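You operate a simulated robot arm through the tools that you are given. There is no shell and no other tool. Be economical: measure what you need, move in short steps, check, and stop when the job is done.

You run a simulated robot arm. Do the job below in one go: nothing can be reset, and whatever is moved stays where it is left.

Task
Clear the green mat on to the tray and wipe the splash and crumbs off it.
Fine: use the grey cloth and lay it back. Set down upright: red cup. What is to be rubbed or washed off counts as gone when no trace of it is left.
Where things are to end (x, y in the base frame): small orange bowl within 6 cm of [45, -10]; red cup within 6 cm of [34, 1].

It is judged by the outcome, as a careful person would: the job done as asked, and still so three seconds after it is handed in. It fails if anything else is knocked over, pushed out of place, dropped, spilled or broken. Flat cloth is picked up by pressing the open fingertips on it (5 to 10 N) and closing them slowly along it; thin cloth reads only 2 to 8 mm in the jaws.

Robot
A 6-joint arm with a two-finger parallel gripper, fixed in place. Base frame: the origin is at the foot of the arm, x ahead of it, y to its left, z up; the work surface is at about z = 0. Readings come in cm, degrees, newtons and seconds.
With the tool pointing down near the work surface it reaches from about 14 to 58 cm from the base axis. Its first joint turns from -66.0 to 66.0 degrees. Payload 2.1 kg.
The TCP is the grasp point between the finger pads, 3 cm short of the fingertips. In the tool frame z runs along the fingers and y along their closing line. The gripper opens to 9.4 cm. The fingers are 2.8 cm wide and 1 cm thick; the gripper's body (5 by 9.6 cm) begins 5.5 cm behind the TCP.
Orientation is told as [roll, pitch, yaw] about the base's x, y, z axes, in that order, counted from this pose: with the fingers straight down and closing along the base's y, the tool's x points along the base's -x, its y along +y and its z along -z.

Tools
- The arm moves only by the tool drive_tool. Its argument "commands" is a list of rows, each an object of numbers (a shift or turn left out is 0, a gripper value left out holds the last): "dx", "dy", "dz": the shift along the tool's x, y, z in units of 20 mm (1.0 is 20 mm); "ax", "ay", "az": the turn, a rotation vector about the tool's x, y, z in units of 8 degrees (1.0 is 8 degrees); "grip": the closure, from 0 (fully open) to 1 (shut). In form: [{"dx": .., "dy": .., "dz": .., "ax": .., "ay": .., "az": .., "grip": ..}, ...]. A call has 1 to 8 rows; each row shifts and turns the commanded pose from where the row before left it, along the tool's axes as they then stand. A call with a number of a shift or a turn outside -1 to 1 is refused whole. Rows are played at 5 a second. More than 5 cm and 8.6 degrees between two rows, or a gripper value outside its range, and nothing of the call is played. A pose out of reach is approached as far as the arm can. The call stops where the force on the tool passes 70 N (or 10 N more than at its start, if that is more) or the arm is blocked; 0.2 s more then pass. The fingers move at their own pace (about 7.2 cm/s each) and stop on an object; they squeeze with about 24 N. The grip force told is the motor's: it shows also when the fingers shut on nothing. Time passes only in rows, and 0.2 s behind the last, so rows that do not move let the fingers close. It gives the time, the measured TCP pose, the force on the tool (base axes), the opening and the grip force at its end, in the units of the frame above (readings bear some noise), with the torque about the TCP (base axes, N m) and any sound that the robot's microphone picked up.
- Cameras (640 x 400 px; columns grow to the right, rows downward): "scene" is fixed at [6.49, -39.37, 46.49]; the picture's right is [0.60, -0.80, 0.00], its down [-0.59, -0.45, -0.68] and it looks along [0.54, 0.41, -0.74] (base axes); focal length 313 px, centre (320, 200). "wrist" rides on the gripper at [7.6, 1.4, -10.2] in the tool frame; the picture's right is [-0.18, 0.98, 0.00], its down [-0.75, -0.14, -0.64] and it looks along [-0.63, -0.12, 0.77] (tool axes); focal length 243 px, centre (320, 200). There is no depth. A picture from a camera that has moved, and an enlarged one, comes with that camera's place and axes in the base frame and with its lens.
- camera(camera): a new picture of that camera. No time passes.
- close_up(camera, box): a new picture of the part [left, top, right, bottom] of that camera's present view, enlarged. No time passes.
- hand_in(): hands the job in; it is judged then, once.

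Go step by step. Nothing tells you positions but the pictures and the camera data: compare them with the known pose of the tool, close in by small moves and look again before you grip or let go. The budget is 120 turns and 76 pictures, counting those below and the enlarged ones. Unless the task says otherwise, let go and move clear before handing in, and close with one line.

The tools are called after ">>>" by a JSON object that holds its "api" and its "payload". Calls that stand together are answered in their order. drive_tool: Moves the arm, as the interface text tells. Its arguments: {"type":"object","properties":{"commands":{"type":"array"}},"required":["commands"]} The other tools are called the same way: camera (camera) takes a picture; close_up (camera, box) takes an enlarged picture of a part of a camera's view; hand_in () hands the job in.

At the start:

```text
time_s: 0.0
eef_pos: [20.27, -24.79, 26.6]
ee_rot: [0.0, 0.0, 0.0]
contact_force: [-1.1, 0.2, 1.0]
ft_torque: [0.01, 0.01, 0.04]
grip_width: 9.4
grasp_force: 0.1
```

scene: 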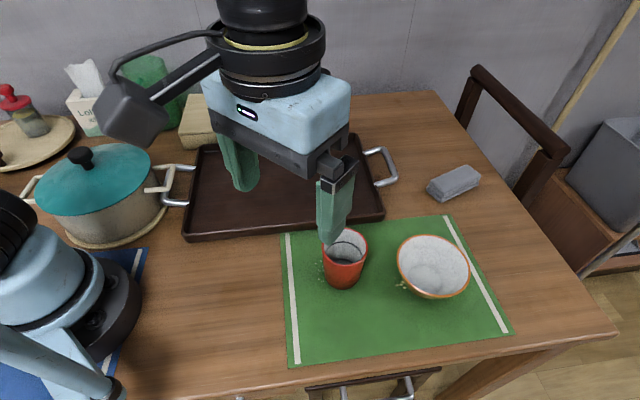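
wrist: 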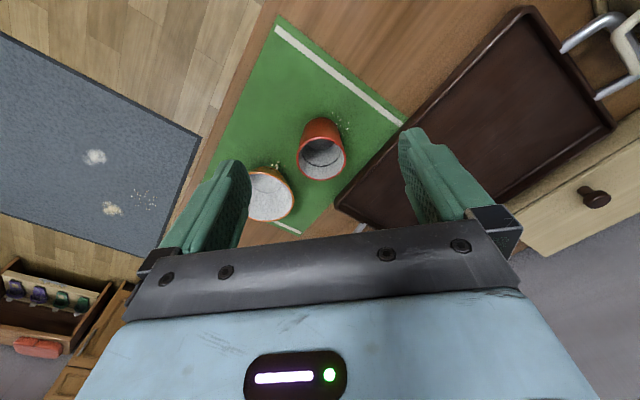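

I see the green mat with the red cup near (29,-27) and the bowl near (36,-38), and the tray beyond them. I don't see the cloth clearly yet, so I'll look closer.

>>> {"api": "close_up", "payload": {"camera": "scene", "box": [270, 150, 530, 380]}}

>>> {"api": "close_up", "payload": {"camera": "scene", "box": [0, 50, 300, 250]}}

>>> {"api": "close_up", "payload": {"camera": "wrist", "box": [190, 0, 450, 240]}}

```text
1.74 times, centred on (400, 265) of scene
camera zoom: at [6.49, -39.37, 46.49], right [0.6, -0.8, 0.0], down [-0.59, -0.45, -0.68], along [0.54, 0.41, -0.74], focal length 545 px, centre (181, 87)
```

zoom: 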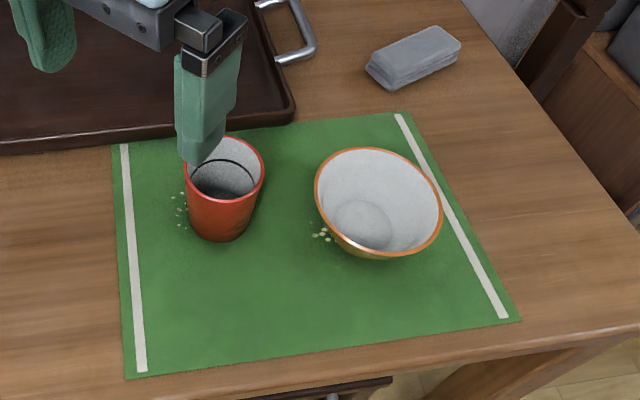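

```text
2.00 times, centred on (150, 150) of scene
camera zoom: at [6.49, -39.37, 46.49], right [0.6, -0.8, 0.0], down [-0.59, -0.45, -0.68], along [0.54, 0.41, -0.74], focal length 627 px, centre (660, 300)
```

zoom: 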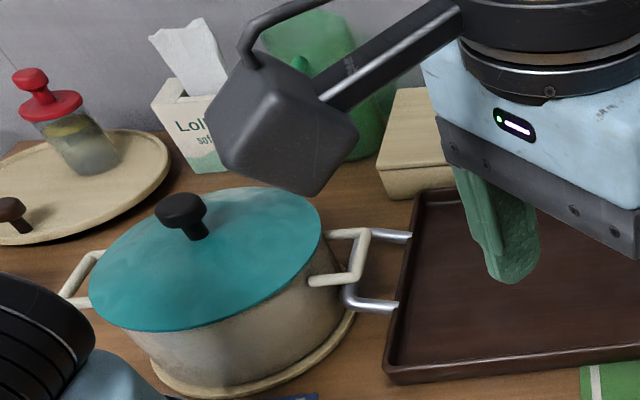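

```text
1.67 times, centred on (320, 120) of wrist
camera zoom: at [12.51, -23.38, 36.87], right [0.18, 0.98, 0.0], down [0.75, -0.14, 0.64], along [0.63, -0.12, -0.77], focal length 404 px, centre (320, 333)
```

zoom: 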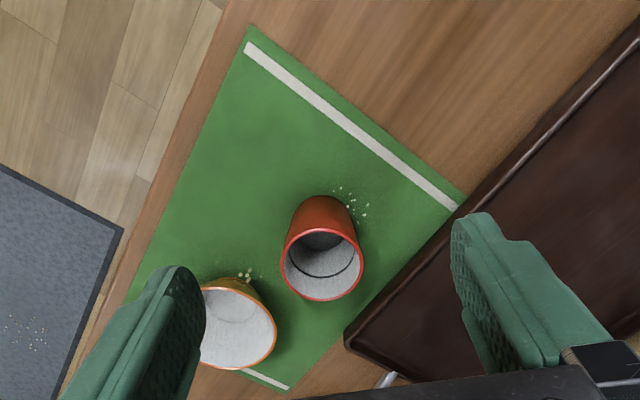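

Crumbs lie beside the cup and the bowl, and the grey folded cloth sits near (60,-33). I'll move above the cup and check the alignment.

>>> {"api": "drive_tool", "payload": {"commands": [{"dx": -1, "dy": -0.25, "dz": 0.8, "grip": 0}, {"dx": -1, "dy": -0.25, "dz": 0.8}, {"dx": -1, "dy": -0.25, "dz": 0.8}, {"dx": -1, "dy": -0.25, "dz": 0.8}, {"dx": -0.3, "dy": -0.15, "dz": 0.8}, {"dz": 0.8}, {"dz": 0.8}, {}]}}

>>> {"api": "camera", "payload": {"camera": "wrist"}}

>>> {"api": "camera", "payload": {"camera": "scene"}}

```text
time_s: 1.8
eef_pos: [28.81, -26.93, 15.14]
ee_rot: [0.0, 0.0, -0.1]
contact_force: [0.4, 0.0, 0.5]
ft_torque: [0.01, 0.01, 0.02]
grip_width: 9.41
grasp_force: 0.0
```

```text
70 pictures are left
camera wrist: at [21.19, -25.52, 25.43], right [0.18, 0.98, 0.0], down [0.75, -0.14, 0.64], along [0.63, -0.12, -0.77], focal length 243 px, centre (320, 200)
```

wrist: 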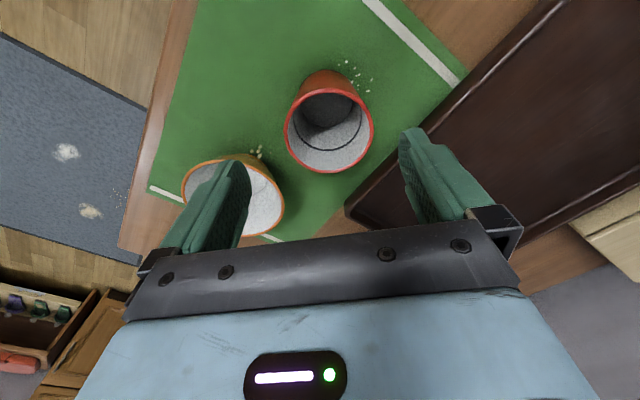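

```text
69 pictures are left
```

scene: 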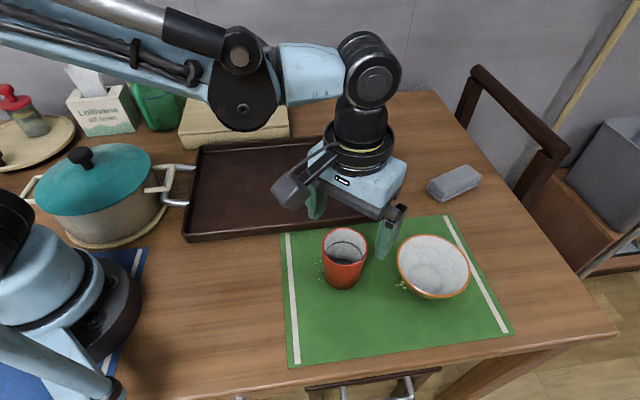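

The cup is centred under the open fingers, about 6.4 cm across and 9 cm tall. I'll descend and grip it.

>>> {"api": "drive_tool", "payload": {"commands": [{"dy": 0.1, "dz": 1}, {"dz": 1}, {"dz": 1}, {"dz": 1}, {"dz": 0.6}, {}]}}

>>> {"api": "camera", "payload": {"camera": "scene"}}

```text
time_s: 3.2
eef_pos: [28.78, -26.8, 5.92]
ee_rot: [0.1, 0.0, 0.0]
contact_force: [-0.6, 0.0, 0.8]
ft_torque: [0.01, 0.0, -0.02]
grip_width: 9.39
grasp_force: 0.0
```

```text
68 pictures are left
```

scene: 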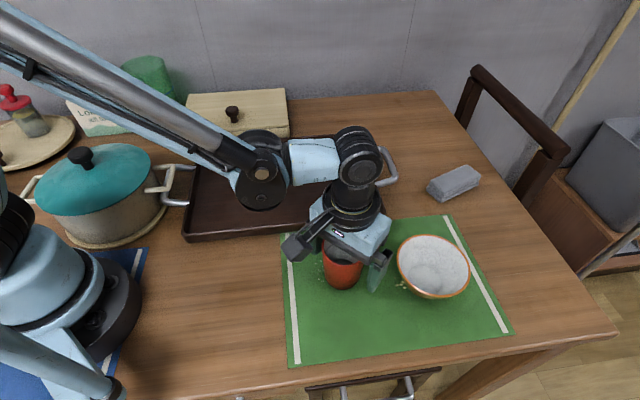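

The fingers straddle the cup, clear of the bowl. I'll close gently and lift.

>>> {"api": "drive_tool", "payload": {"commands": [{"grip": 0.2}, {"grip": 0.3}, {"grip": 0.5}, {"grip": 0.6}, {}]}}

```text
time_s: 4.4
eef_pos: [28.78, -26.97, 5.96]
ee_rot: [0.0, 0.0, 0.0]
contact_force: [0.7, 0.1, -0.9]
ft_torque: [0.01, 0.0, 0.02]
grip_width: 6.37
grasp_force: 23.8
```

>>> {"api": "drive_tool", "payload": {"commands": [{"dz": -0.5}, {"dz": -0.8}, {"dz": -1}, {"dz": -1}, {"dz": -1}, {}]}}

>>> {"api": "camera", "payload": {"camera": "scene"}}

>>> {"api": "camera", "payload": {"camera": "wrist"}}

```text
time_s: 5.8
eef_pos: [28.72, -26.95, 14.79]
ee_rot: [0.0, 0.0, 0.1]
contact_force: [-0.8, 0.9, -0.4]
ft_torque: [0.01, 0.0, -0.02]
grip_width: 6.38
grasp_force: 24.2
```

```text
67 pictures are left
```

scene: 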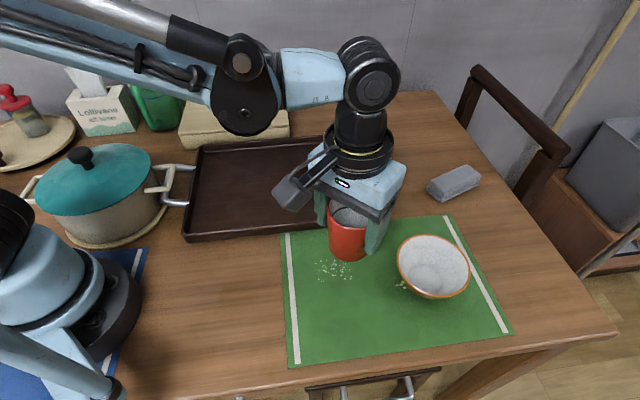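

```text
66 pictures are left
camera wrist: at [21.26, -25.5, 25.01], right [0.18, 0.98, 0.0], down [0.75, -0.14, 0.64], along [0.63, -0.12, -0.77], focal length 243 px, centre (320, 200)
```

wrist: 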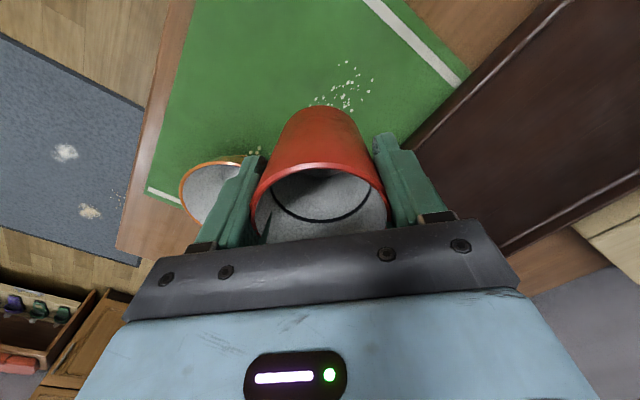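

The cup is held, and there are crumbs where it stood. I'll carry it to (34,1) over the tray.

>>> {"api": "drive_tool", "payload": {"commands": [{"dx": -0.4, "dy": 1}, {"dx": -0.4, "dy": 1}, {"dx": -0.4, "dy": 1}, {"dx": -0.4, "dy": 1}, {"dx": -0.4, "dy": 1}, {"dx": -0.4, "dy": 1}, {"dx": -0.2, "dy": 1}, {"dy": 1}]}}

>>> {"api": "drive_tool", "payload": {"commands": [{"dy": 1}, {"dy": 1}, {"dy": 1}, {"dy": 1}, {"dy": 1}, {"dy": 0.9}, {}]}}

>>> {"api": "camera", "payload": {"camera": "scene"}}

>>> {"api": "camera", "payload": {"camera": "wrist"}}

```text
time_s: 7.6
eef_pos: [33.91, -10.87, 14.87]
ee_rot: [0.0, 0.0, -0.1]
contact_force: [0.1, 0.0, -0.7]
ft_torque: [0.03, 0.0, 0.01]
grip_width: 6.37
grasp_force: 23.9
```

```text
time_s: 9.2
eef_pos: [34.19, 1.0, 14.92]
ee_rot: [0.0, 0.0, 0.0]
contact_force: [0.5, -0.2, -0.6]
ft_torque: [-0.03, -0.02, 0.01]
grip_width: 6.36
grasp_force: 23.9
```

```text
65 pictures are left
```

scene: 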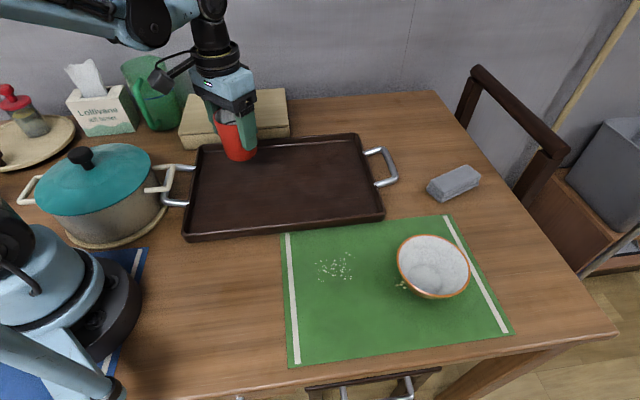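

```text
64 pictures are left
camera wrist: at [26.54, 2.38, 25.08], right [0.18, 0.98, 0.0], down [0.75, -0.14, 0.64], along [0.63, -0.12, -0.77], focal length 243 px, centre (320, 200)
```

wrist: 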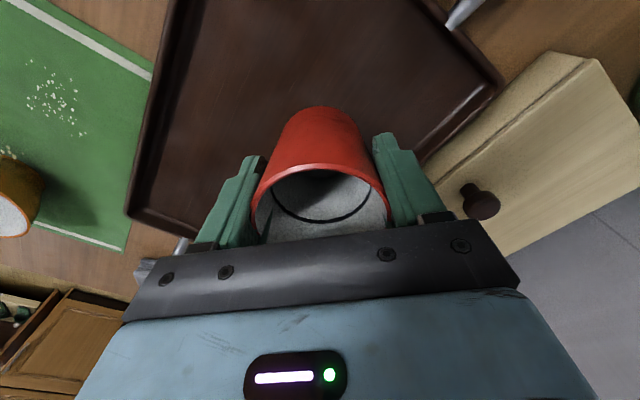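

The cup hangs over the middle-left of the tray. I'll lower it slowly until it touches the tray floor.

>>> {"api": "drive_tool", "payload": {"commands": [{"dz": 1}, {"dz": 1}, {"dz": 1}, {"dz": 0.5}, {"dz": 0.25}, {}]}}

>>> {"api": "drive_tool", "payload": {"commands": [{"dz": 0.1}, {"dz": 0.1}, {}]}}

```text
time_s: 10.6
eef_pos: [33.84, 0.9, 7.29]
ee_rot: [0.0, 0.1, 0.0]
contact_force: [0.3, 0.0, -0.7]
ft_torque: [-0.03, -0.02, 0.03]
grip_width: 6.34
grasp_force: 24.4
```

```text
time_s: 11.4
eef_pos: [33.99, 0.96, 6.91]
ee_rot: [0.0, 0.0, 0.1]
contact_force: [0.1, -0.7, -0.4]
ft_torque: [0.01, 0.02, -0.02]
grip_width: 6.34
grasp_force: 23.9
```

>>> {"api": "drive_tool", "payload": {"commands": [{"dz": 0.1}, {"dz": 0.1}, {}]}}

```text
time_s: 12.2
eef_pos: [34.0, 0.84, 6.45]
ee_rot: [0.1, 0.0, 0.1]
contact_force: [-0.8, 1.4, 19.2]
ft_torque: [-0.07, -0.18, 0.08]
grip_width: 6.29
grasp_force: 23.9
```

Contact is at 6.45, so I'll ease off slightly and release slowly.

>>> {"api": "drive_tool", "payload": {"commands": [{"dz": -0.06}, {"grip": 0.25}, {"grip": 0.15}, {"grip": 0}, {}]}}

>>> {"api": "drive_tool", "payload": {"commands": [{"dz": -1}, {"dz": -1}, {"dz": -1}, {"dz": -1}, {"dz": -1}, {}]}}

>>> {"api": "camera", "payload": {"camera": "scene"}}

```text
time_s: 13.4
eef_pos: [33.9, 0.96, 6.61]
ee_rot: [0.1, 0.0, -0.1]
contact_force: [-0.5, -0.2, 0.3]
ft_torque: [0.04, 0.0, -0.01]
grip_width: 9.42
grasp_force: 0.0
```

```text
time_s: 14.8
eef_pos: [33.93, 1.05, 16.54]
ee_rot: [-0.1, -0.1, -0.1]
contact_force: [0.2, 0.7, 0.7]
ft_torque: [0.0, 0.0, 0.0]
grip_width: 9.41
grasp_force: 0.0
```

```text
63 pictures are left
```

scene: 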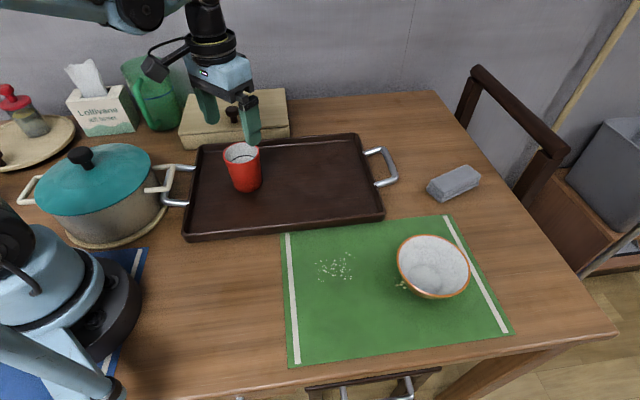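

The cup stands upright on the tray. Next is the bowl, so I'll look closely at it and at the cloth.

>>> {"api": "close_up", "payload": {"camera": "scene", "box": [380, 150, 500, 310]}}

>>> {"api": "drive_tool", "payload": {"commands": [{"dy": -1}, {"dy": -1}, {"dy": -1}, {"dy": -1}, {"dy": -1}, {"dy": -1}, {"dy": -1}, {"dy": -1}]}}

>>> {"api": "drive_tool", "payload": {"commands": [{"dy": -1}, {"dy": -1}, {"dy": -1}, {"dy": -1}, {"dy": -1}, {"dy": -1}, {"dy": -1}, {}]}}

>>> {"api": "camera", "payload": {"camera": "wrist"}}

```text
2.50 times, centred on (440, 230) of scene
camera zoom: at [6.49, -39.37, 46.49], right [0.6, -0.8, 0.0], down [-0.59, -0.45, -0.68], along [0.54, 0.41, -0.74], focal length 784 px, centre (20, 125)
```

zoom: 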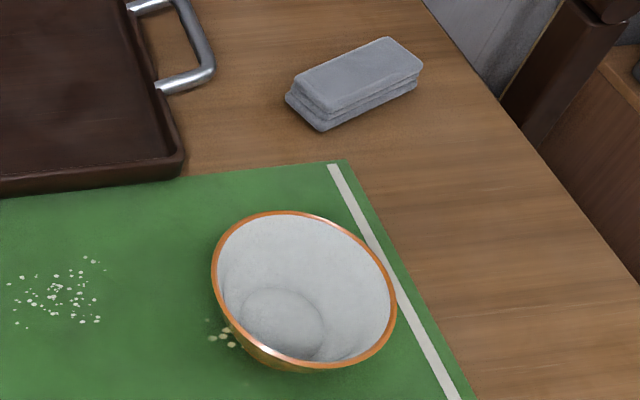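

```text
time_s: 16.6
eef_pos: [33.81, -15.1, 16.6]
ee_rot: [0.0, 0.1, 0.0]
contact_force: [-0.6, -0.7, 0.4]
ft_torque: [0.01, -0.04, 0.03]
grip_width: 9.41
grasp_force: 0.0
```

```text
time_s: 18.4
eef_pos: [33.88, -29.37, 16.55]
ee_rot: [-0.1, 0.0, 0.1]
contact_force: [0.2, -0.4, -0.2]
ft_torque: [0.02, 0.04, -0.01]
grip_width: 9.4
grasp_force: 0.1
```

```text
61 pictures are left
camera wrist: at [26.26, -27.97, 26.88], right [0.18, 0.98, 0.0], down [0.75, -0.14, 0.64], along [0.63, -0.12, -0.77], focal length 243 px, centre (320, 200)
```

wrist: 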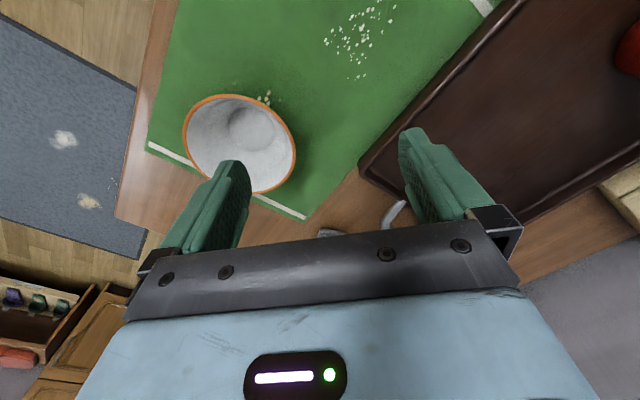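

The bowl rim is about 11 cm across, centred near (35.4,-37.8) at z≈6. I'll tilt 16° to match its wall and line up with the rim's +y side.

>>> {"api": "drive_tool", "payload": {"commands": [{"dx": -0.4, "dy": -0.24, "dz": 0.9, "grip": 0.45}, {"dx": -0.35, "dy": -0.24, "dz": 0.85}, {"ax": 1}, {"ax": 1}, {}]}}

>>> {"api": "camera", "payload": {"camera": "wrist"}}

>>> {"api": "close_up", "payload": {"camera": "scene", "box": [320, 150, 500, 310]}}

```text
time_s: 19.6
eef_pos: [35.23, -30.16, 13.01]
ee_rot: [-16.1, 0.0, 0.1]
contact_force: [-0.3, -0.5, 0.2]
ft_torque: [-0.04, 0.02, -0.03]
grip_width: 5.18
grasp_force: 0.1
```

```text
60 pictures are left
camera wrist: at [27.76, -25.92, 22.5], right [0.18, 0.94, -0.27], down [0.75, 0.04, 0.66], along [0.63, -0.33, -0.7], focal length 243 px, centre (320, 200)
```

wrist: 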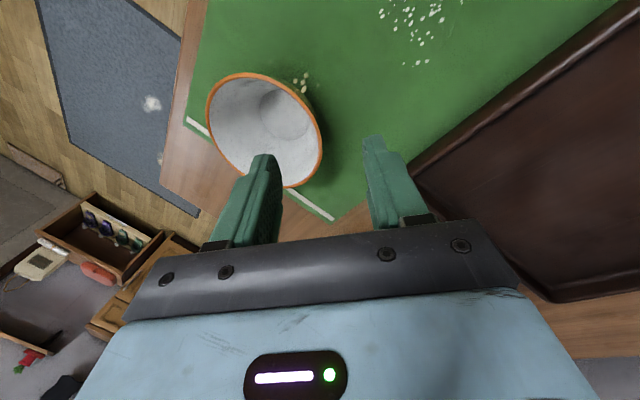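

```text
2.50 times, centred on (410, 230) of scene
camera zoom: at [6.49, -39.37, 46.49], right [0.6, -0.8, 0.0], down [-0.59, -0.45, -0.68], along [0.54, 0.41, -0.74], focal length 784 px, centre (95, 125)
```

zoom: 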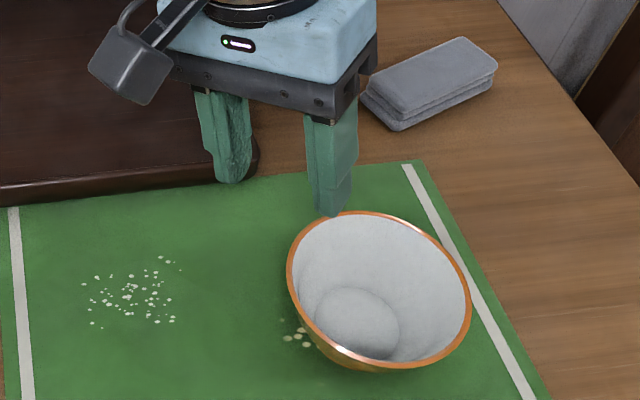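

>>> {"api": "drive_tool", "payload": {"commands": [{"dz": 0.7}, {"dz": 0.7}, {"dz": 0.7}, {}]}}

>>> {"api": "camera", "payload": {"camera": "wrist"}}

>>> {"api": "close_up", "payload": {"camera": "scene", "box": [320, 150, 500, 310]}}

```text
time_s: 20.6
eef_pos: [35.46, -31.2, 9.08]
ee_rot: [-16.0, 0.0, 0.0]
contact_force: [0.6, 0.3, -0.7]
ft_torque: [-0.01, 0.02, -0.02]
grip_width: 5.18
grasp_force: 0.0
```

```text
58 pictures are left
camera wrist: at [27.74, -27.04, 18.54], right [0.18, 0.94, -0.27], down [0.75, 0.04, 0.66], along [0.63, -0.33, -0.7], focal length 243 px, centre (320, 200)
```

wrist: 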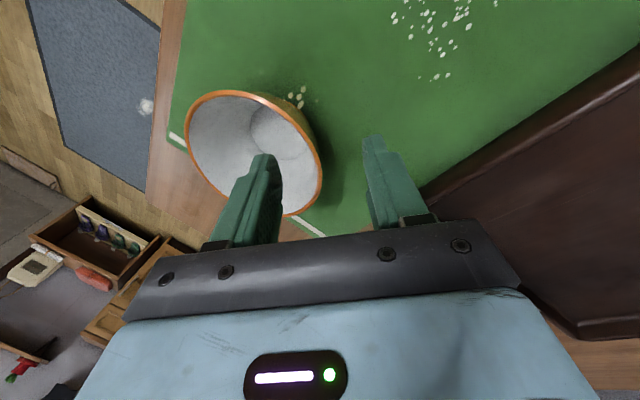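

```text
2.50 times, centred on (410, 230) of scene
camera zoom: at [6.49, -39.37, 46.49], right [0.6, -0.8, 0.0], down [-0.59, -0.45, -0.68], along [0.54, 0.41, -0.74], focal length 784 px, centre (95, 125)
```

zoom: 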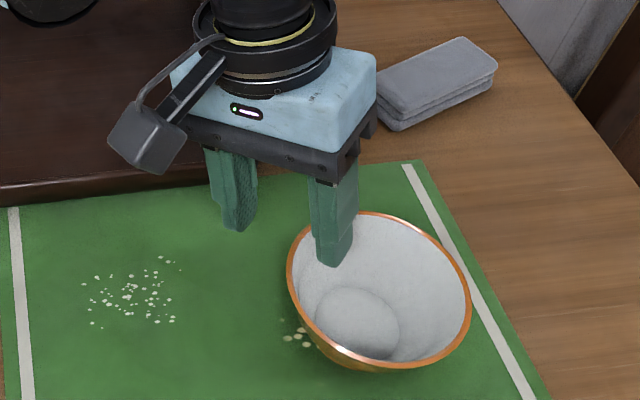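

The rim is between the fingers. I'll go down 1.8 cm more and close slowly.

>>> {"api": "drive_tool", "payload": {"commands": [{"dz": 0.5}, {"dz": 0.4}, {}, {"grip": 0.6}, {"grip": 0.7}, {"grip": 0.8}, {"grip": 0.9}, {"grip": 1}]}}

>>> {"api": "camera", "payload": {"camera": "wrist"}}

>>> {"api": "close_up", "payload": {"camera": "scene", "box": [320, 150, 500, 310]}}

```text
time_s: 22.4
eef_pos: [35.28, -31.82, 7.49]
ee_rot: [-16.0, 0.0, 0.0]
contact_force: [0.2, -2.5, 9.4]
ft_torque: [-0.36, 0.07, 0.03]
grip_width: 0.41
grasp_force: 24.3
```

```text
56 pictures are left
camera wrist: at [27.82, -27.52, 16.9], right [0.18, 0.94, -0.27], down [0.75, 0.04, 0.66], along [0.63, -0.33, -0.7], focal length 243 px, centre (320, 200)
```

wrist: 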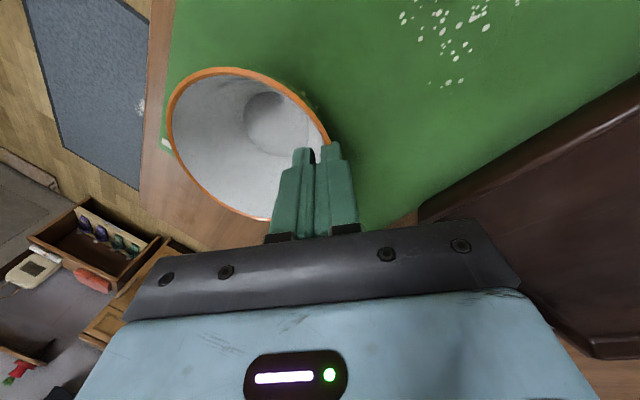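

```text
2.50 times, centred on (410, 230) of scene
camera zoom: at [6.49, -39.37, 46.49], right [0.6, -0.8, 0.0], down [-0.59, -0.45, -0.68], along [0.54, 0.41, -0.74], focal length 784 px, centre (95, 125)
```

zoom: 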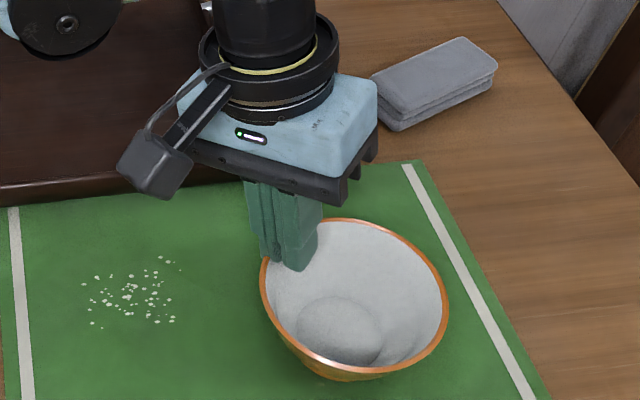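

The wall is gripped, and the bowl slid about 2 cm towards the hand. I'll lift straight up slowly and check.

>>> {"api": "drive_tool", "payload": {"commands": [{"dy": -0.07, "dz": -0.24}, {"dy": -0.07, "dz": -0.24}, {"dy": -0.14, "dz": -0.48}, {"dy": -0.2, "dz": -0.7}, {}]}}

>>> {"api": "close_up", "payload": {"camera": "scene", "box": [320, 150, 500, 310]}}

```text
time_s: 23.6
eef_pos: [35.29, -31.77, 10.71]
ee_rot: [-16.0, 0.0, 0.0]
contact_force: [0.2, -0.9, -1.1]
ft_torque: [0.13, 0.02, 0.0]
grip_width: 0.33
grasp_force: 24.4
```

```text
2.50 times, centred on (410, 230) of scene
camera zoom: at [6.49, -39.37, 46.49], right [0.6, -0.8, 0.0], down [-0.59, -0.45, -0.68], along [0.54, 0.41, -0.74], focal length 784 px, centre (95, 125)
```

zoom: 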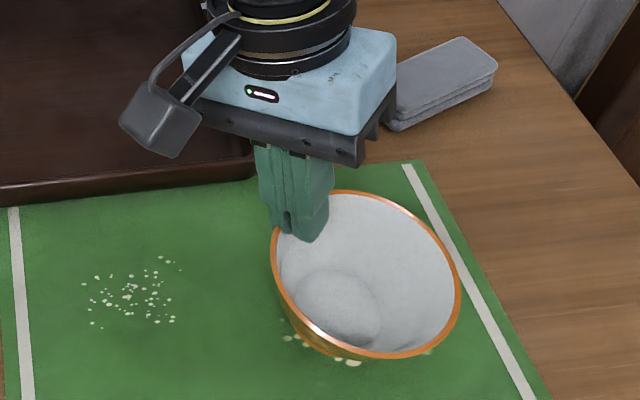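

The bowl is lifted and held, and more crumbs are now visible under it. I'll lift higher and carry it over the tray.

>>> {"api": "drive_tool", "payload": {"commands": [{"dy": -0.23, "dz": -0.8}, {"dy": -0.23, "dz": -0.8}, {"dy": -0.23, "dz": -0.8}, {"dy": 0.5, "dz": -0.14, "dx": -0.3}, {"dx": -0.4, "dy": 0.8, "dz": -0.23}, {"dx": -0.4, "dy": 0.8, "dz": -0.23}, {"dx": -0.4, "dy": 0.8, "dz": -0.23}, {"dx": -0.4, "dy": 0.8, "dz": -0.23}]}}

>>> {"api": "drive_tool", "payload": {"commands": [{"dx": -0.4, "dy": 0.9, "dz": -0.258}, {"dx": -0.4, "dy": 0.9, "dz": -0.258}, {"dx": -0.4, "dy": 0.9, "dz": -0.258}, {"dx": -0.4, "dy": 0.9, "dz": -0.258}, {"dx": -0.4, "dy": 0.9, "dz": -0.258}, {"dx": -0.4, "dy": 0.9, "dz": -0.258}, {"dx": -0.4, "dy": 0.9, "dz": -0.258}, {"dx": -0.4, "dy": 0.9, "dz": -0.258}]}}

>>> {"api": "drive_tool", "payload": {"commands": [{"dx": -0.3, "dy": 0.9, "dz": -0.258}, {"dx": -0.2, "dy": 0.8, "dz": -0.23}, {"dx": -0.2, "dy": 0.4, "dz": -0.115}, {}]}}

>>> {"api": "camera", "payload": {"camera": "scene"}}

>>> {"api": "camera", "payload": {"camera": "wrist"}}

```text
time_s: 25.4
eef_pos: [39.22, -24.05, 15.85]
ee_rot: [-16.0, 0.0, 0.1]
contact_force: [-0.4, 0.0, -1.4]
ft_torque: [0.07, 0.0, -0.03]
grip_width: 0.34
grasp_force: 24.4
```

```text
time_s: 27.2
eef_pos: [45.56, -9.05, 15.93]
ee_rot: [-16.0, 0.0, 0.1]
contact_force: [-0.3, -0.3, -1.8]
ft_torque: [0.09, -0.03, 0.0]
grip_width: 0.31
grasp_force: 24.3
```

```text
time_s: 28.2
eef_pos: [47.07, -4.78, 15.81]
ee_rot: [-16.0, 0.0, 0.0]
contact_force: [0.2, -0.1, -1.4]
ft_torque: [0.08, 0.01, 0.03]
grip_width: 0.32
grasp_force: 23.7
```

```text
53 pictures are left
```

scene: 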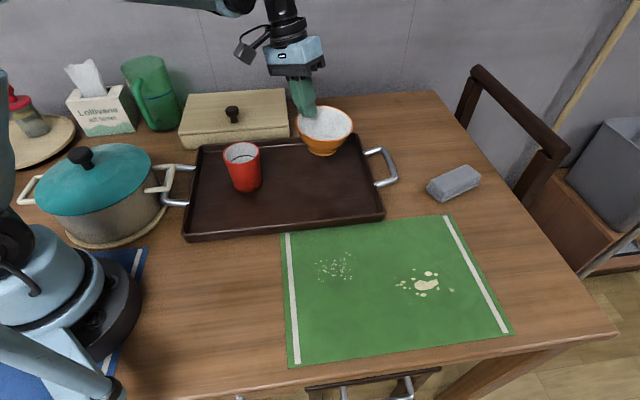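

```text
52 pictures are left
camera wrist: at [39.53, -0.54, 25.22], right [0.18, 0.94, -0.27], down [0.75, 0.04, 0.66], along [0.63, -0.33, -0.7], focal length 243 px, centre (320, 200)
```

wrist: 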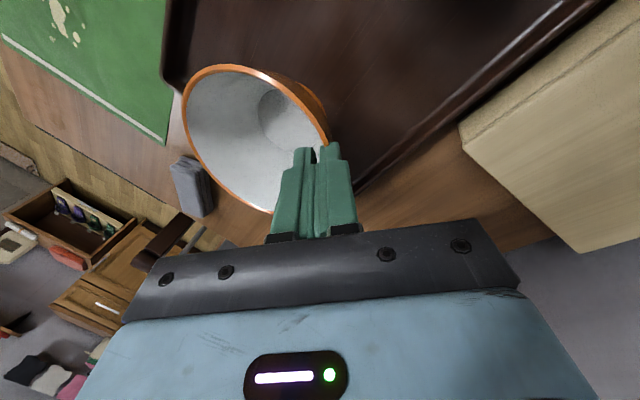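

The bowl's centre is about (44.8,-10) and there is a splash on the mat where it stood. I'll lower the bowl.

>>> {"api": "drive_tool", "payload": {"commands": [{"dy": 0.23, "dz": 0.8}, {"dy": 0.23, "dz": 0.8}, {"dy": 0.23, "dz": 0.8}, {"dy": 0.14, "dz": 0.48}, {"dy": 0.07, "dz": 0.25}, {}]}}

>>> {"api": "drive_tool", "payload": {"commands": [{"dy": 0.03, "dz": 0.1}, {"dy": 0.03, "dz": 0.1}, {"dy": 0.03, "dz": 0.1}, {}]}}

>>> {"api": "close_up", "payload": {"camera": "scene", "box": [230, 70, 410, 230]}}

```text
time_s: 29.6
eef_pos: [46.79, -4.7, 9.32]
ee_rot: [-16.0, 0.0, 0.0]
contact_force: [-0.3, 0.0, -2.1]
ft_torque: [0.07, -0.02, 0.01]
grip_width: 0.31
grasp_force: 24.3
```

```text
time_s: 30.6
eef_pos: [46.95, -4.63, 8.72]
ee_rot: [-15.9, 0.0, 0.0]
contact_force: [-0.5, 0.9, 0.4]
ft_torque: [0.03, 0.01, -0.05]
grip_width: 0.3
grasp_force: 24.0
```

```text
2.50 times, centred on (320, 150) of scene
camera zoom: at [6.49, -39.37, 46.49], right [0.6, -0.8, 0.0], down [-0.59, -0.45, -0.68], along [0.54, 0.41, -0.74], focal length 784 px, centre (320, 325)
```

zoom: 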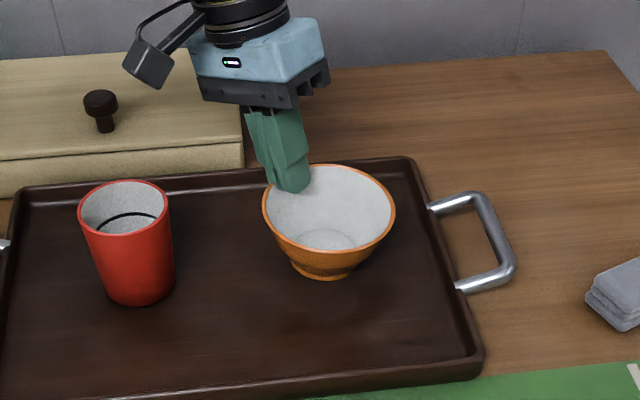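

>>> {"api": "drive_tool", "payload": {"commands": [{"dy": 0.03, "dz": 0.1}, {"dy": 0.03, "dz": 0.1}, {}]}}

>>> {"api": "drive_tool", "payload": {"commands": [{"dy": 0.02, "dz": 0.07}, {"dy": 0.02, "dz": 0.07}, {}]}}

```text
time_s: 31.4
eef_pos: [47.01, -4.67, 8.26]
ee_rot: [-16.0, 0.0, 0.0]
contact_force: [0.6, 3.1, 7.4]
ft_torque: [-0.25, -0.08, 0.03]
grip_width: 0.34
grasp_force: 24.4
```

```text
time_s: 32.2
eef_pos: [46.96, -4.79, 7.91]
ee_rot: [-16.0, 0.1, 0.0]
contact_force: [-1.4, 2.9, 21.6]
ft_torque: [-0.38, 0.05, -0.07]
grip_width: 0.36
grasp_force: 24.3
```

It is firmly down. I'll ease up, open moderately and back out along the fingers.

>>> {"api": "drive_tool", "payload": {"commands": [{"dy": -0.03, "dz": -0.1}, {"grip": 0.9}, {"grip": 0.75}, {"grip": 0.6}, {}]}}

>>> {"api": "camera", "payload": {"camera": "wrist"}}

>>> {"api": "close_up", "payload": {"camera": "scene", "box": [230, 70, 410, 230]}}

```text
time_s: 33.4
eef_pos: [46.96, -4.71, 8.09]
ee_rot: [-16.0, 0.0, 0.1]
contact_force: [0.0, 0.2, 0.2]
ft_torque: [-0.01, 0.01, 0.03]
grip_width: 3.74
grasp_force: 0.1
```

```text
50 pictures are left
camera wrist: at [39.37, -0.51, 17.63], right [0.18, 0.94, -0.27], down [0.75, 0.04, 0.66], along [0.63, -0.33, -0.7], focal length 243 px, centre (320, 200)
```

wrist: 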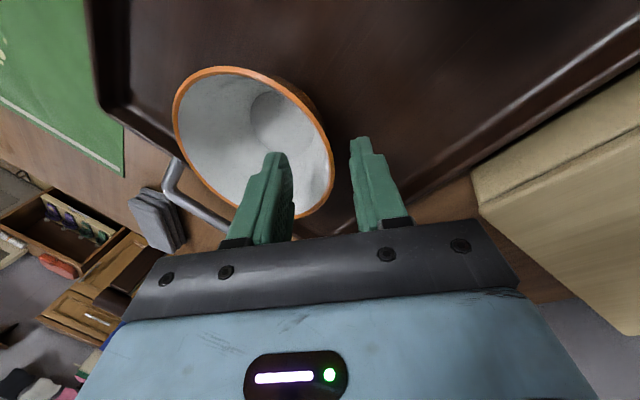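

```text
2.50 times, centred on (320, 150) of scene
camera zoom: at [6.49, -39.37, 46.49], right [0.6, -0.8, 0.0], down [-0.59, -0.45, -0.68], along [0.54, 0.41, -0.74], focal length 784 px, centre (320, 325)
```

zoom: 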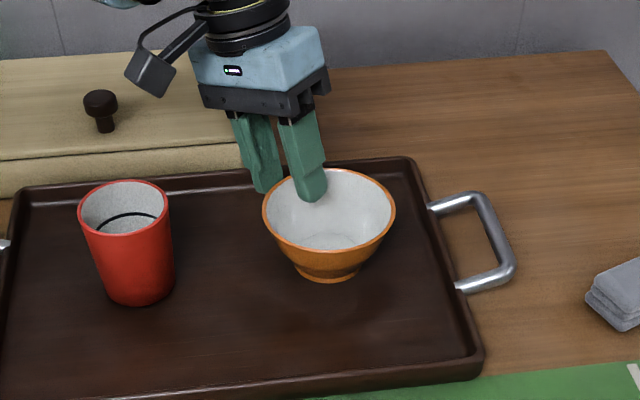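

The bowl is level on the tray. I'll back out, straighten up, and swing towards the cloth near (59.6,-33.6).

>>> {"api": "drive_tool", "payload": {"commands": [{"dz": -0.8}, {"dz": -0.9}, {"dz": -1}, {"dz": -1}, {"dz": -1}, {"ax": -1}, {"ax": -1}, {}]}}

>>> {"api": "drive_tool", "payload": {"commands": [{"dy": -1}, {"dy": -1}, {"dy": -1}, {"dy": -1}, {"dy": -1}, {"dy": -1}, {"dy": -1}, {"dy": -1}]}}

>>> {"api": "drive_tool", "payload": {"commands": [{"dy": -1}, {"dy": -1}, {"dy": -1}, {"dy": -1}, {"az": 1}, {"az": 1}, {"az": 1}, {"ay": -1}]}}

>>> {"api": "drive_tool", "payload": {"commands": [{"ay": -1}, {"ay": -1}, {"ay": -1}, {}]}}

>>> {"api": "camera", "payload": {"camera": "wrist"}}

>>> {"api": "camera", "payload": {"camera": "scene"}}

```text
time_s: 35.2
eef_pos: [47.01, -1.99, 17.23]
ee_rot: [0.1, 0.1, 0.0]
contact_force: [0.0, -0.5, 0.5]
ft_torque: [0.01, 0.0, -0.02]
grip_width: 3.78
grasp_force: 0.0
```

```text
time_s: 37.0
eef_pos: [47.07, -18.08, 17.34]
ee_rot: [0.0, -0.1, -0.1]
contact_force: [0.1, 0.1, 0.6]
ft_torque: [-0.02, 0.01, -0.02]
grip_width: 3.78
grasp_force: 0.0
```

```text
time_s: 38.8
eef_pos: [47.19, -26.02, 17.23]
ee_rot: [0.0, -8.0, -24.1]
contact_force: [-0.3, 0.4, 0.1]
ft_torque: [-0.02, -0.01, -0.01]
grip_width: 3.75
grasp_force: 0.1
```

```text
time_s: 39.8
eef_pos: [47.09, -26.03, 17.23]
ee_rot: [0.0, -32.1, -24.1]
contact_force: [0.8, -0.2, 0.3]
ft_torque: [0.0, 0.02, 0.0]
grip_width: 3.75
grasp_force: 0.2
```

```text
48 pictures are left
camera wrist: at [36.84, -19.93, 21.92], right [0.54, 0.83, 0.1], down [0.21, -0.25, 0.94], along [0.81, -0.49, -0.31], focal length 243 px, centre (320, 200)
```

wrist: 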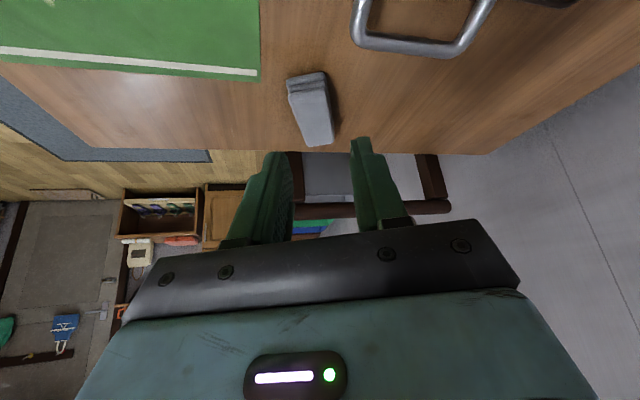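

```text
47 pictures are left
```

scene: 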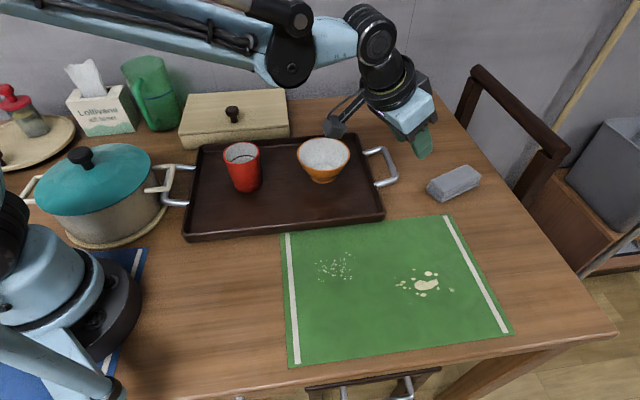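

>>> {"api": "close_up", "payload": {"camera": "wrist", "box": [260, 50, 360, 160]}}

```text
3.64 times, centred on (310, 105) of wrist
camera zoom: at [36.84, -19.93, 21.92], right [0.54, 0.83, 0.1], down [0.21, -0.25, 0.94], along [0.81, -0.49, -0.31], focal length 882 px, centre (356, 546)
```

zoom: 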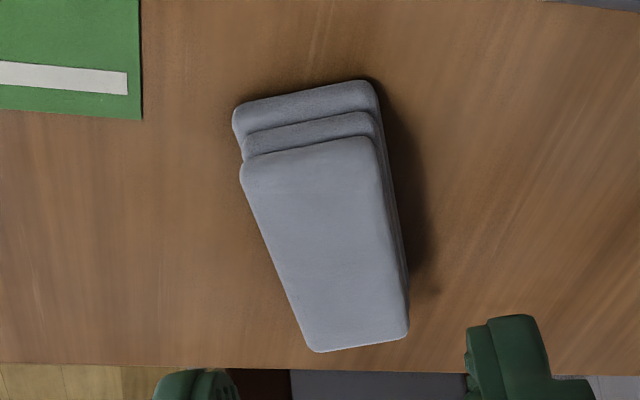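

The cloth is a folded stack about 11 by 4.2 by 2 cm, lying along azimuth -24°, with its near end at about (55.5,-31.5). My yaw matches it, so I'll approach along the tilted tool.

>>> {"api": "drive_tool", "payload": {"commands": [{"dx": -0.23, "dy": -0.136, "dz": 0.79, "grip": 0.2}, {"dx": -0.23, "dy": -0.136, "dz": 0.79}, {"dx": -0.23, "dy": -0.136, "dz": 0.79}, {"dx": -0.23, "dy": -0.136, "dz": 0.79}, {"dx": -0.23, "dy": -0.136, "dz": 0.79}, {"dx": -0.23, "dy": -0.136, "dz": 0.79}, {}]}}

>>> {"api": "close_up", "payload": {"camera": "wrist", "box": [200, 0, 440, 200]}}

>>> {"api": "close_up", "payload": {"camera": "scene", "box": [340, 70, 520, 230]}}

```text
time_s: 41.4
eef_pos: [53.11, -30.61, 10.61]
ee_rot: [0.0, -32.1, -24.0]
contact_force: [-0.6, 0.4, 0.5]
ft_torque: [0.02, -0.02, 0.0]
grip_width: 7.5
grasp_force: 0.1
```

```text
2.00 times, centred on (320, 100) of wrist
camera zoom: at [42.87, -24.58, 15.22], right [0.54, 0.83, 0.1], down [0.22, -0.25, 0.94], along [0.81, -0.49, -0.32], focal length 485 px, centre (320, 400)
```

zoom: 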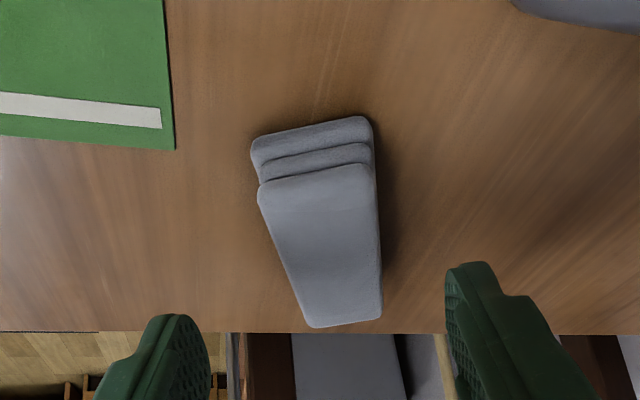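

```text
2.50 times, centred on (430, 150) of scene
camera zoom: at [6.49, -39.37, 46.49], right [0.6, -0.8, 0.0], down [-0.59, -0.45, -0.68], along [0.54, 0.41, -0.74], focal length 784 px, centre (45, 325)
```

zoom: 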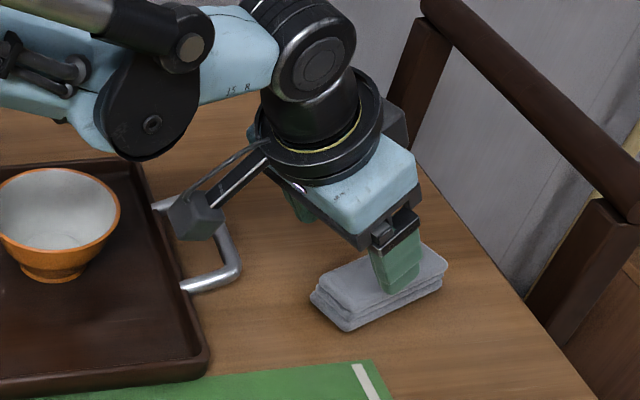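

>>> {"api": "drive_tool", "payload": {"commands": [{"dz": 0.8}, {"dz": 0.8}, {"dz": 0.8}, {"dz": 0.5}, {}]}}

>>> {"api": "close_up", "payload": {"camera": "wrist", "box": [200, 0, 440, 200]}}

>>> {"api": "close_up", "payload": {"camera": "scene", "box": [340, 70, 520, 230]}}

```text
time_s: 42.6
eef_pos: [55.96, -31.86, 5.77]
ee_rot: [0.0, -32.0, -24.0]
contact_force: [-0.9, 0.0, -0.1]
ft_torque: [-0.01, -0.01, -0.02]
grip_width: 7.57
grasp_force: 0.0
```

```text
2.00 times, centred on (320, 100) of wrist
camera zoom: at [45.58, -25.75, 10.44], right [0.54, 0.83, 0.1], down [0.22, -0.25, 0.94], along [0.81, -0.49, -0.32], focal length 485 px, centre (320, 400)
```

zoom: 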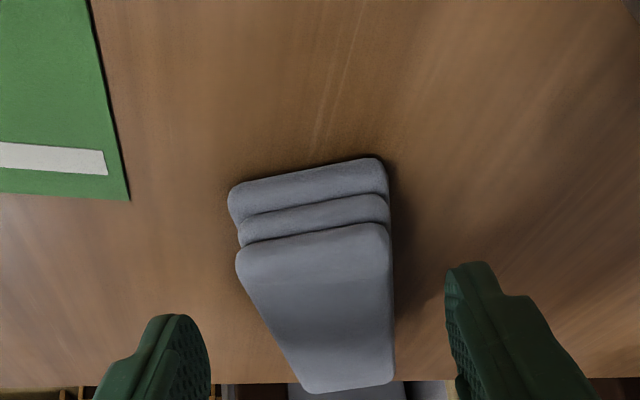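

```text
2.50 times, centred on (430, 150) of scene
camera zoom: at [6.49, -39.37, 46.49], right [0.6, -0.8, 0.0], down [-0.59, -0.45, -0.68], along [0.54, 0.41, -0.74], focal length 784 px, centre (45, 325)
```

zoom: 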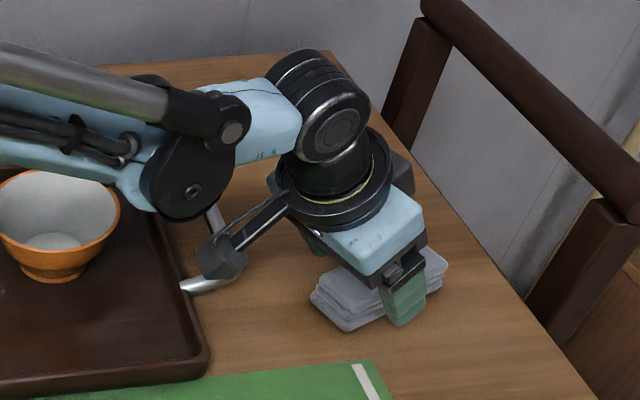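

Both fingers straddle the stack. I'll advance the last 2 cm and close gradually.

>>> {"api": "drive_tool", "payload": {"commands": [{"dz": 0.5}, {"dz": 0.4}, {"dz": 0.2}, {}]}}

>>> {"api": "drive_tool", "payload": {"commands": [{"grip": 0.35}, {"grip": 0.45}, {"grip": 0.55}, {"grip": 0.65}, {}, {}]}}

>>> {"api": "close_up", "payload": {"camera": "wrist", "box": [200, 0, 440, 200]}}

>>> {"api": "close_up", "payload": {"camera": "scene", "box": [340, 70, 520, 230]}}

```text
time_s: 43.6
eef_pos: [56.93, -32.42, 4.0]
ee_rot: [0.1, -32.0, -24.0]
contact_force: [0.7, 0.8, -1.0]
ft_torque: [0.01, 0.01, 0.0]
grip_width: 7.51
grasp_force: 0.1
```

```text
time_s: 45.0
eef_pos: [56.96, -32.47, 3.98]
ee_rot: [0.0, -32.0, -24.0]
contact_force: [-0.5, -0.2, 0.6]
ft_torque: [0.02, -0.01, 0.01]
grip_width: 4.93
grasp_force: 24.1
```

```text
2.00 times, centred on (320, 100) of wrist
camera zoom: at [46.67, -26.24, 8.61], right [0.54, 0.83, 0.1], down [0.22, -0.25, 0.94], along [0.81, -0.49, -0.32], focal length 485 px, centre (320, 400)
```

zoom: 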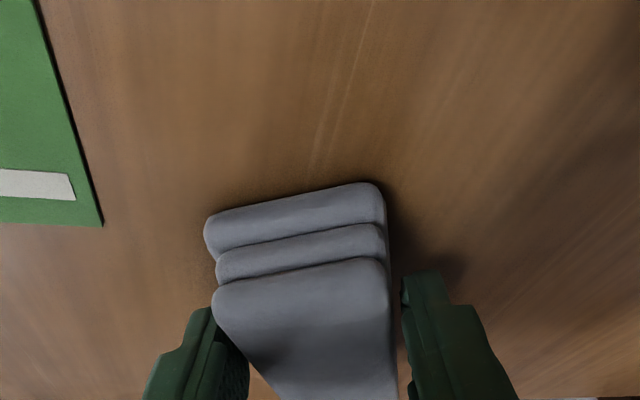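

```text
2.50 times, centred on (430, 150) of scene
camera zoom: at [6.49, -39.37, 46.49], right [0.6, -0.8, 0.0], down [-0.59, -0.45, -0.68], along [0.54, 0.41, -0.74], focal length 784 px, centre (45, 325)
```

zoom: 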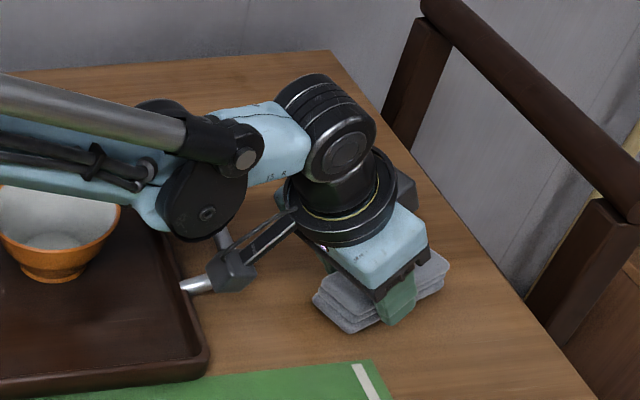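

It is gripped at 4.9 cm. I'll lift straight up a little and check that the whole stack comes.

>>> {"api": "drive_tool", "payload": {"commands": [{"dx": -0.27, "dz": -0.42}, {"dx": -0.53, "dz": -0.85}, {"dx": -0.53, "dz": -0.85}, {}]}}

>>> {"api": "close_up", "payload": {"camera": "scene", "box": [340, 70, 520, 230]}}

>>> {"api": "close_up", "payload": {"camera": "wrist", "box": [200, 0, 440, 200]}}

```text
time_s: 46.0
eef_pos: [56.73, -32.18, 8.92]
ee_rot: [0.0, -32.0, -24.0]
contact_force: [0.0, 0.4, 0.3]
ft_torque: [0.02, 0.0, -0.01]
grip_width: 4.92
grasp_force: 23.8
```

```text
2.50 times, centred on (430, 150) of scene
camera zoom: at [6.49, -39.37, 46.49], right [0.6, -0.8, 0.0], down [-0.59, -0.45, -0.68], along [0.54, 0.41, -0.74], focal length 784 px, centre (45, 325)
```

zoom: 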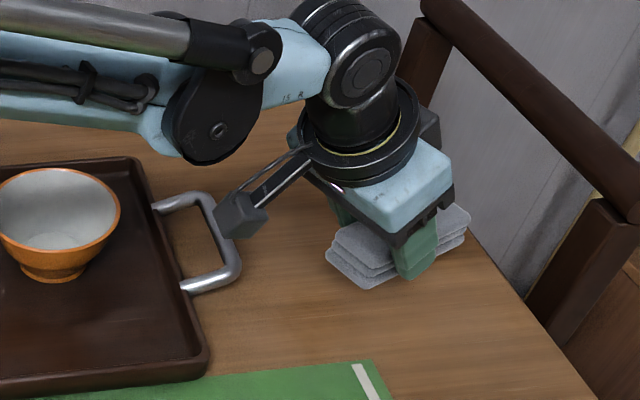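

```text
2.00 times, centred on (320, 100) of wrist
camera zoom: at [46.51, -26.04, 13.58], right [0.54, 0.83, 0.1], down [0.22, -0.25, 0.94], along [0.81, -0.49, -0.32], focal length 485 px, centre (320, 400)
```

zoom: 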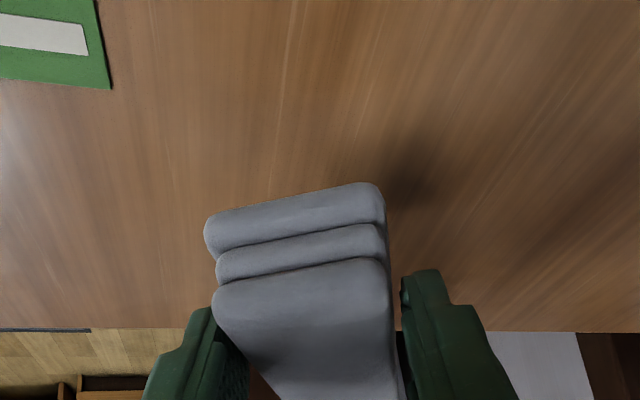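

The whole stack comes up as one piece. I'll carry it over to the splash near (35.7,-38.4), keeping the orientation.

>>> {"api": "drive_tool", "payload": {"commands": [{"dx": 0.863, "dy": -0.716, "dz": -0.539}, {"dx": 0.863, "dy": -0.716, "dz": -0.539}, {"dx": 0.863, "dy": -0.716, "dz": -0.539}, {"dx": 0.863, "dy": -0.716, "dz": -0.539}, {"dx": 0.863, "dy": -0.716, "dz": -0.539}]}}

>>> {"api": "drive_tool", "payload": {"commands": [{"dx": 0.863, "dy": -0.716, "dz": -0.539}, {"dx": 0.863, "dy": -0.716, "dz": -0.539}, {"dx": 0.863, "dy": -0.716, "dz": -0.539}, {"dx": 0.863, "dy": -0.716, "dz": -0.539}, {"dx": 0.863, "dy": -0.716, "dz": -0.539}, {}]}}

>>> {"api": "camera", "payload": {"camera": "scene"}}

```text
time_s: 47.2
eef_pos: [44.68, -34.6, 8.71]
ee_rot: [0.0, -31.9, -23.9]
contact_force: [0.6, -0.9, -1.0]
ft_torque: [0.0, 0.01, -0.04]
grip_width: 4.96
grasp_force: 23.9
```

```text
time_s: 48.6
eef_pos: [32.44, -37.36, 8.89]
ee_rot: [0.0, -32.0, -24.0]
contact_force: [0.1, 0.3, -1.0]
ft_torque: [0.01, 0.01, -0.01]
grip_width: 4.9
grasp_force: 23.8
```

```text
37 pictures are left
```

scene: 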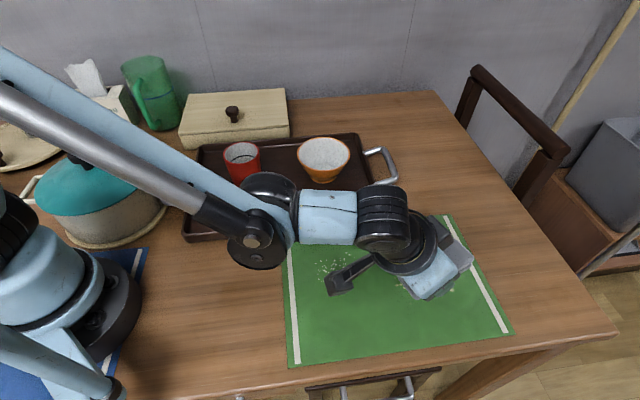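

I'm above the splash. I'll lower to contact.

>>> {"api": "drive_tool", "payload": {"commands": [{"dx": 0.4, "dz": 0.64}, {"dx": 0.4, "dz": 0.64}, {"dx": 0.3, "dz": 0.48}, {"dx": 0.08, "dz": 0.13}, {}]}}

>>> {"api": "drive_tool", "payload": {"commands": [{"dx": 0.05, "dz": 0.085}, {}]}}

```text
time_s: 49.8
eef_pos: [32.6, -37.16, 4.31]
ee_rot: [0.0, -32.0, -24.0]
contact_force: [0.2, 0.6, -0.6]
ft_torque: [-0.02, 0.02, -0.01]
grip_width: 4.93
grasp_force: 24.5
```

```text
time_s: 50.4
eef_pos: [32.54, -37.14, 4.27]
ee_rot: [0.0, -32.0, -24.0]
contact_force: [0.7, -0.1, -0.5]
ft_torque: [-0.01, -0.01, 0.02]
grip_width: 4.96
grasp_force: 24.0
```

>>> {"api": "drive_tool", "payload": {"commands": [{"dx": 0.05, "dz": 0.085}, {"dx": 0.05, "dz": 0.085}, {}]}}

```text
time_s: 51.2
eef_pos: [32.47, -37.02, 3.83]
ee_rot: [0.0, -32.2, -24.0]
contact_force: [-2.8, 2.7, 33.3]
ft_torque: [0.14, 0.22, -0.01]
grip_width: 4.91
grasp_force: 24.3
```

Firm contact at 33 N. I'll ease off a little and make modest sideways strokes.

>>> {"api": "drive_tool", "payload": {"commands": [{"dx": -0.03, "dz": -0.045}, {"dy": 0.4}, {"dy": 0.4}, {"dy": 0.4}, {"dy": 0.4}, {"dy": -0.4}, {"dy": -0.4}, {}]}}

>>> {"api": "camera", "payload": {"camera": "scene"}}

```text
time_s: 53.0
eef_pos: [33.12, -35.6, 3.94]
ee_rot: [0.0, -32.0, -24.0]
contact_force: [1.0, 2.4, 5.6]
ft_torque: [0.22, -0.08, -0.01]
grip_width: 4.93
grasp_force: 24.0
```

```text
36 pictures are left
```

scene: 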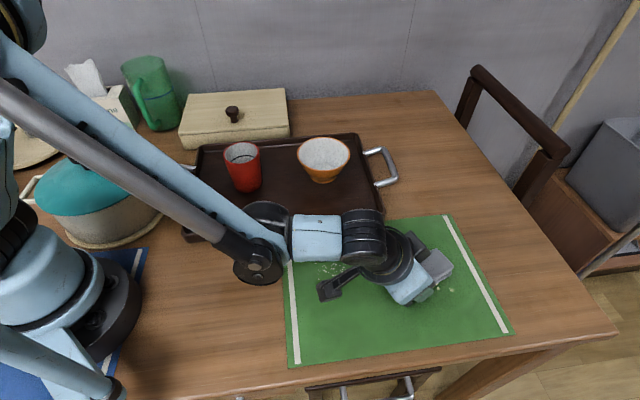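

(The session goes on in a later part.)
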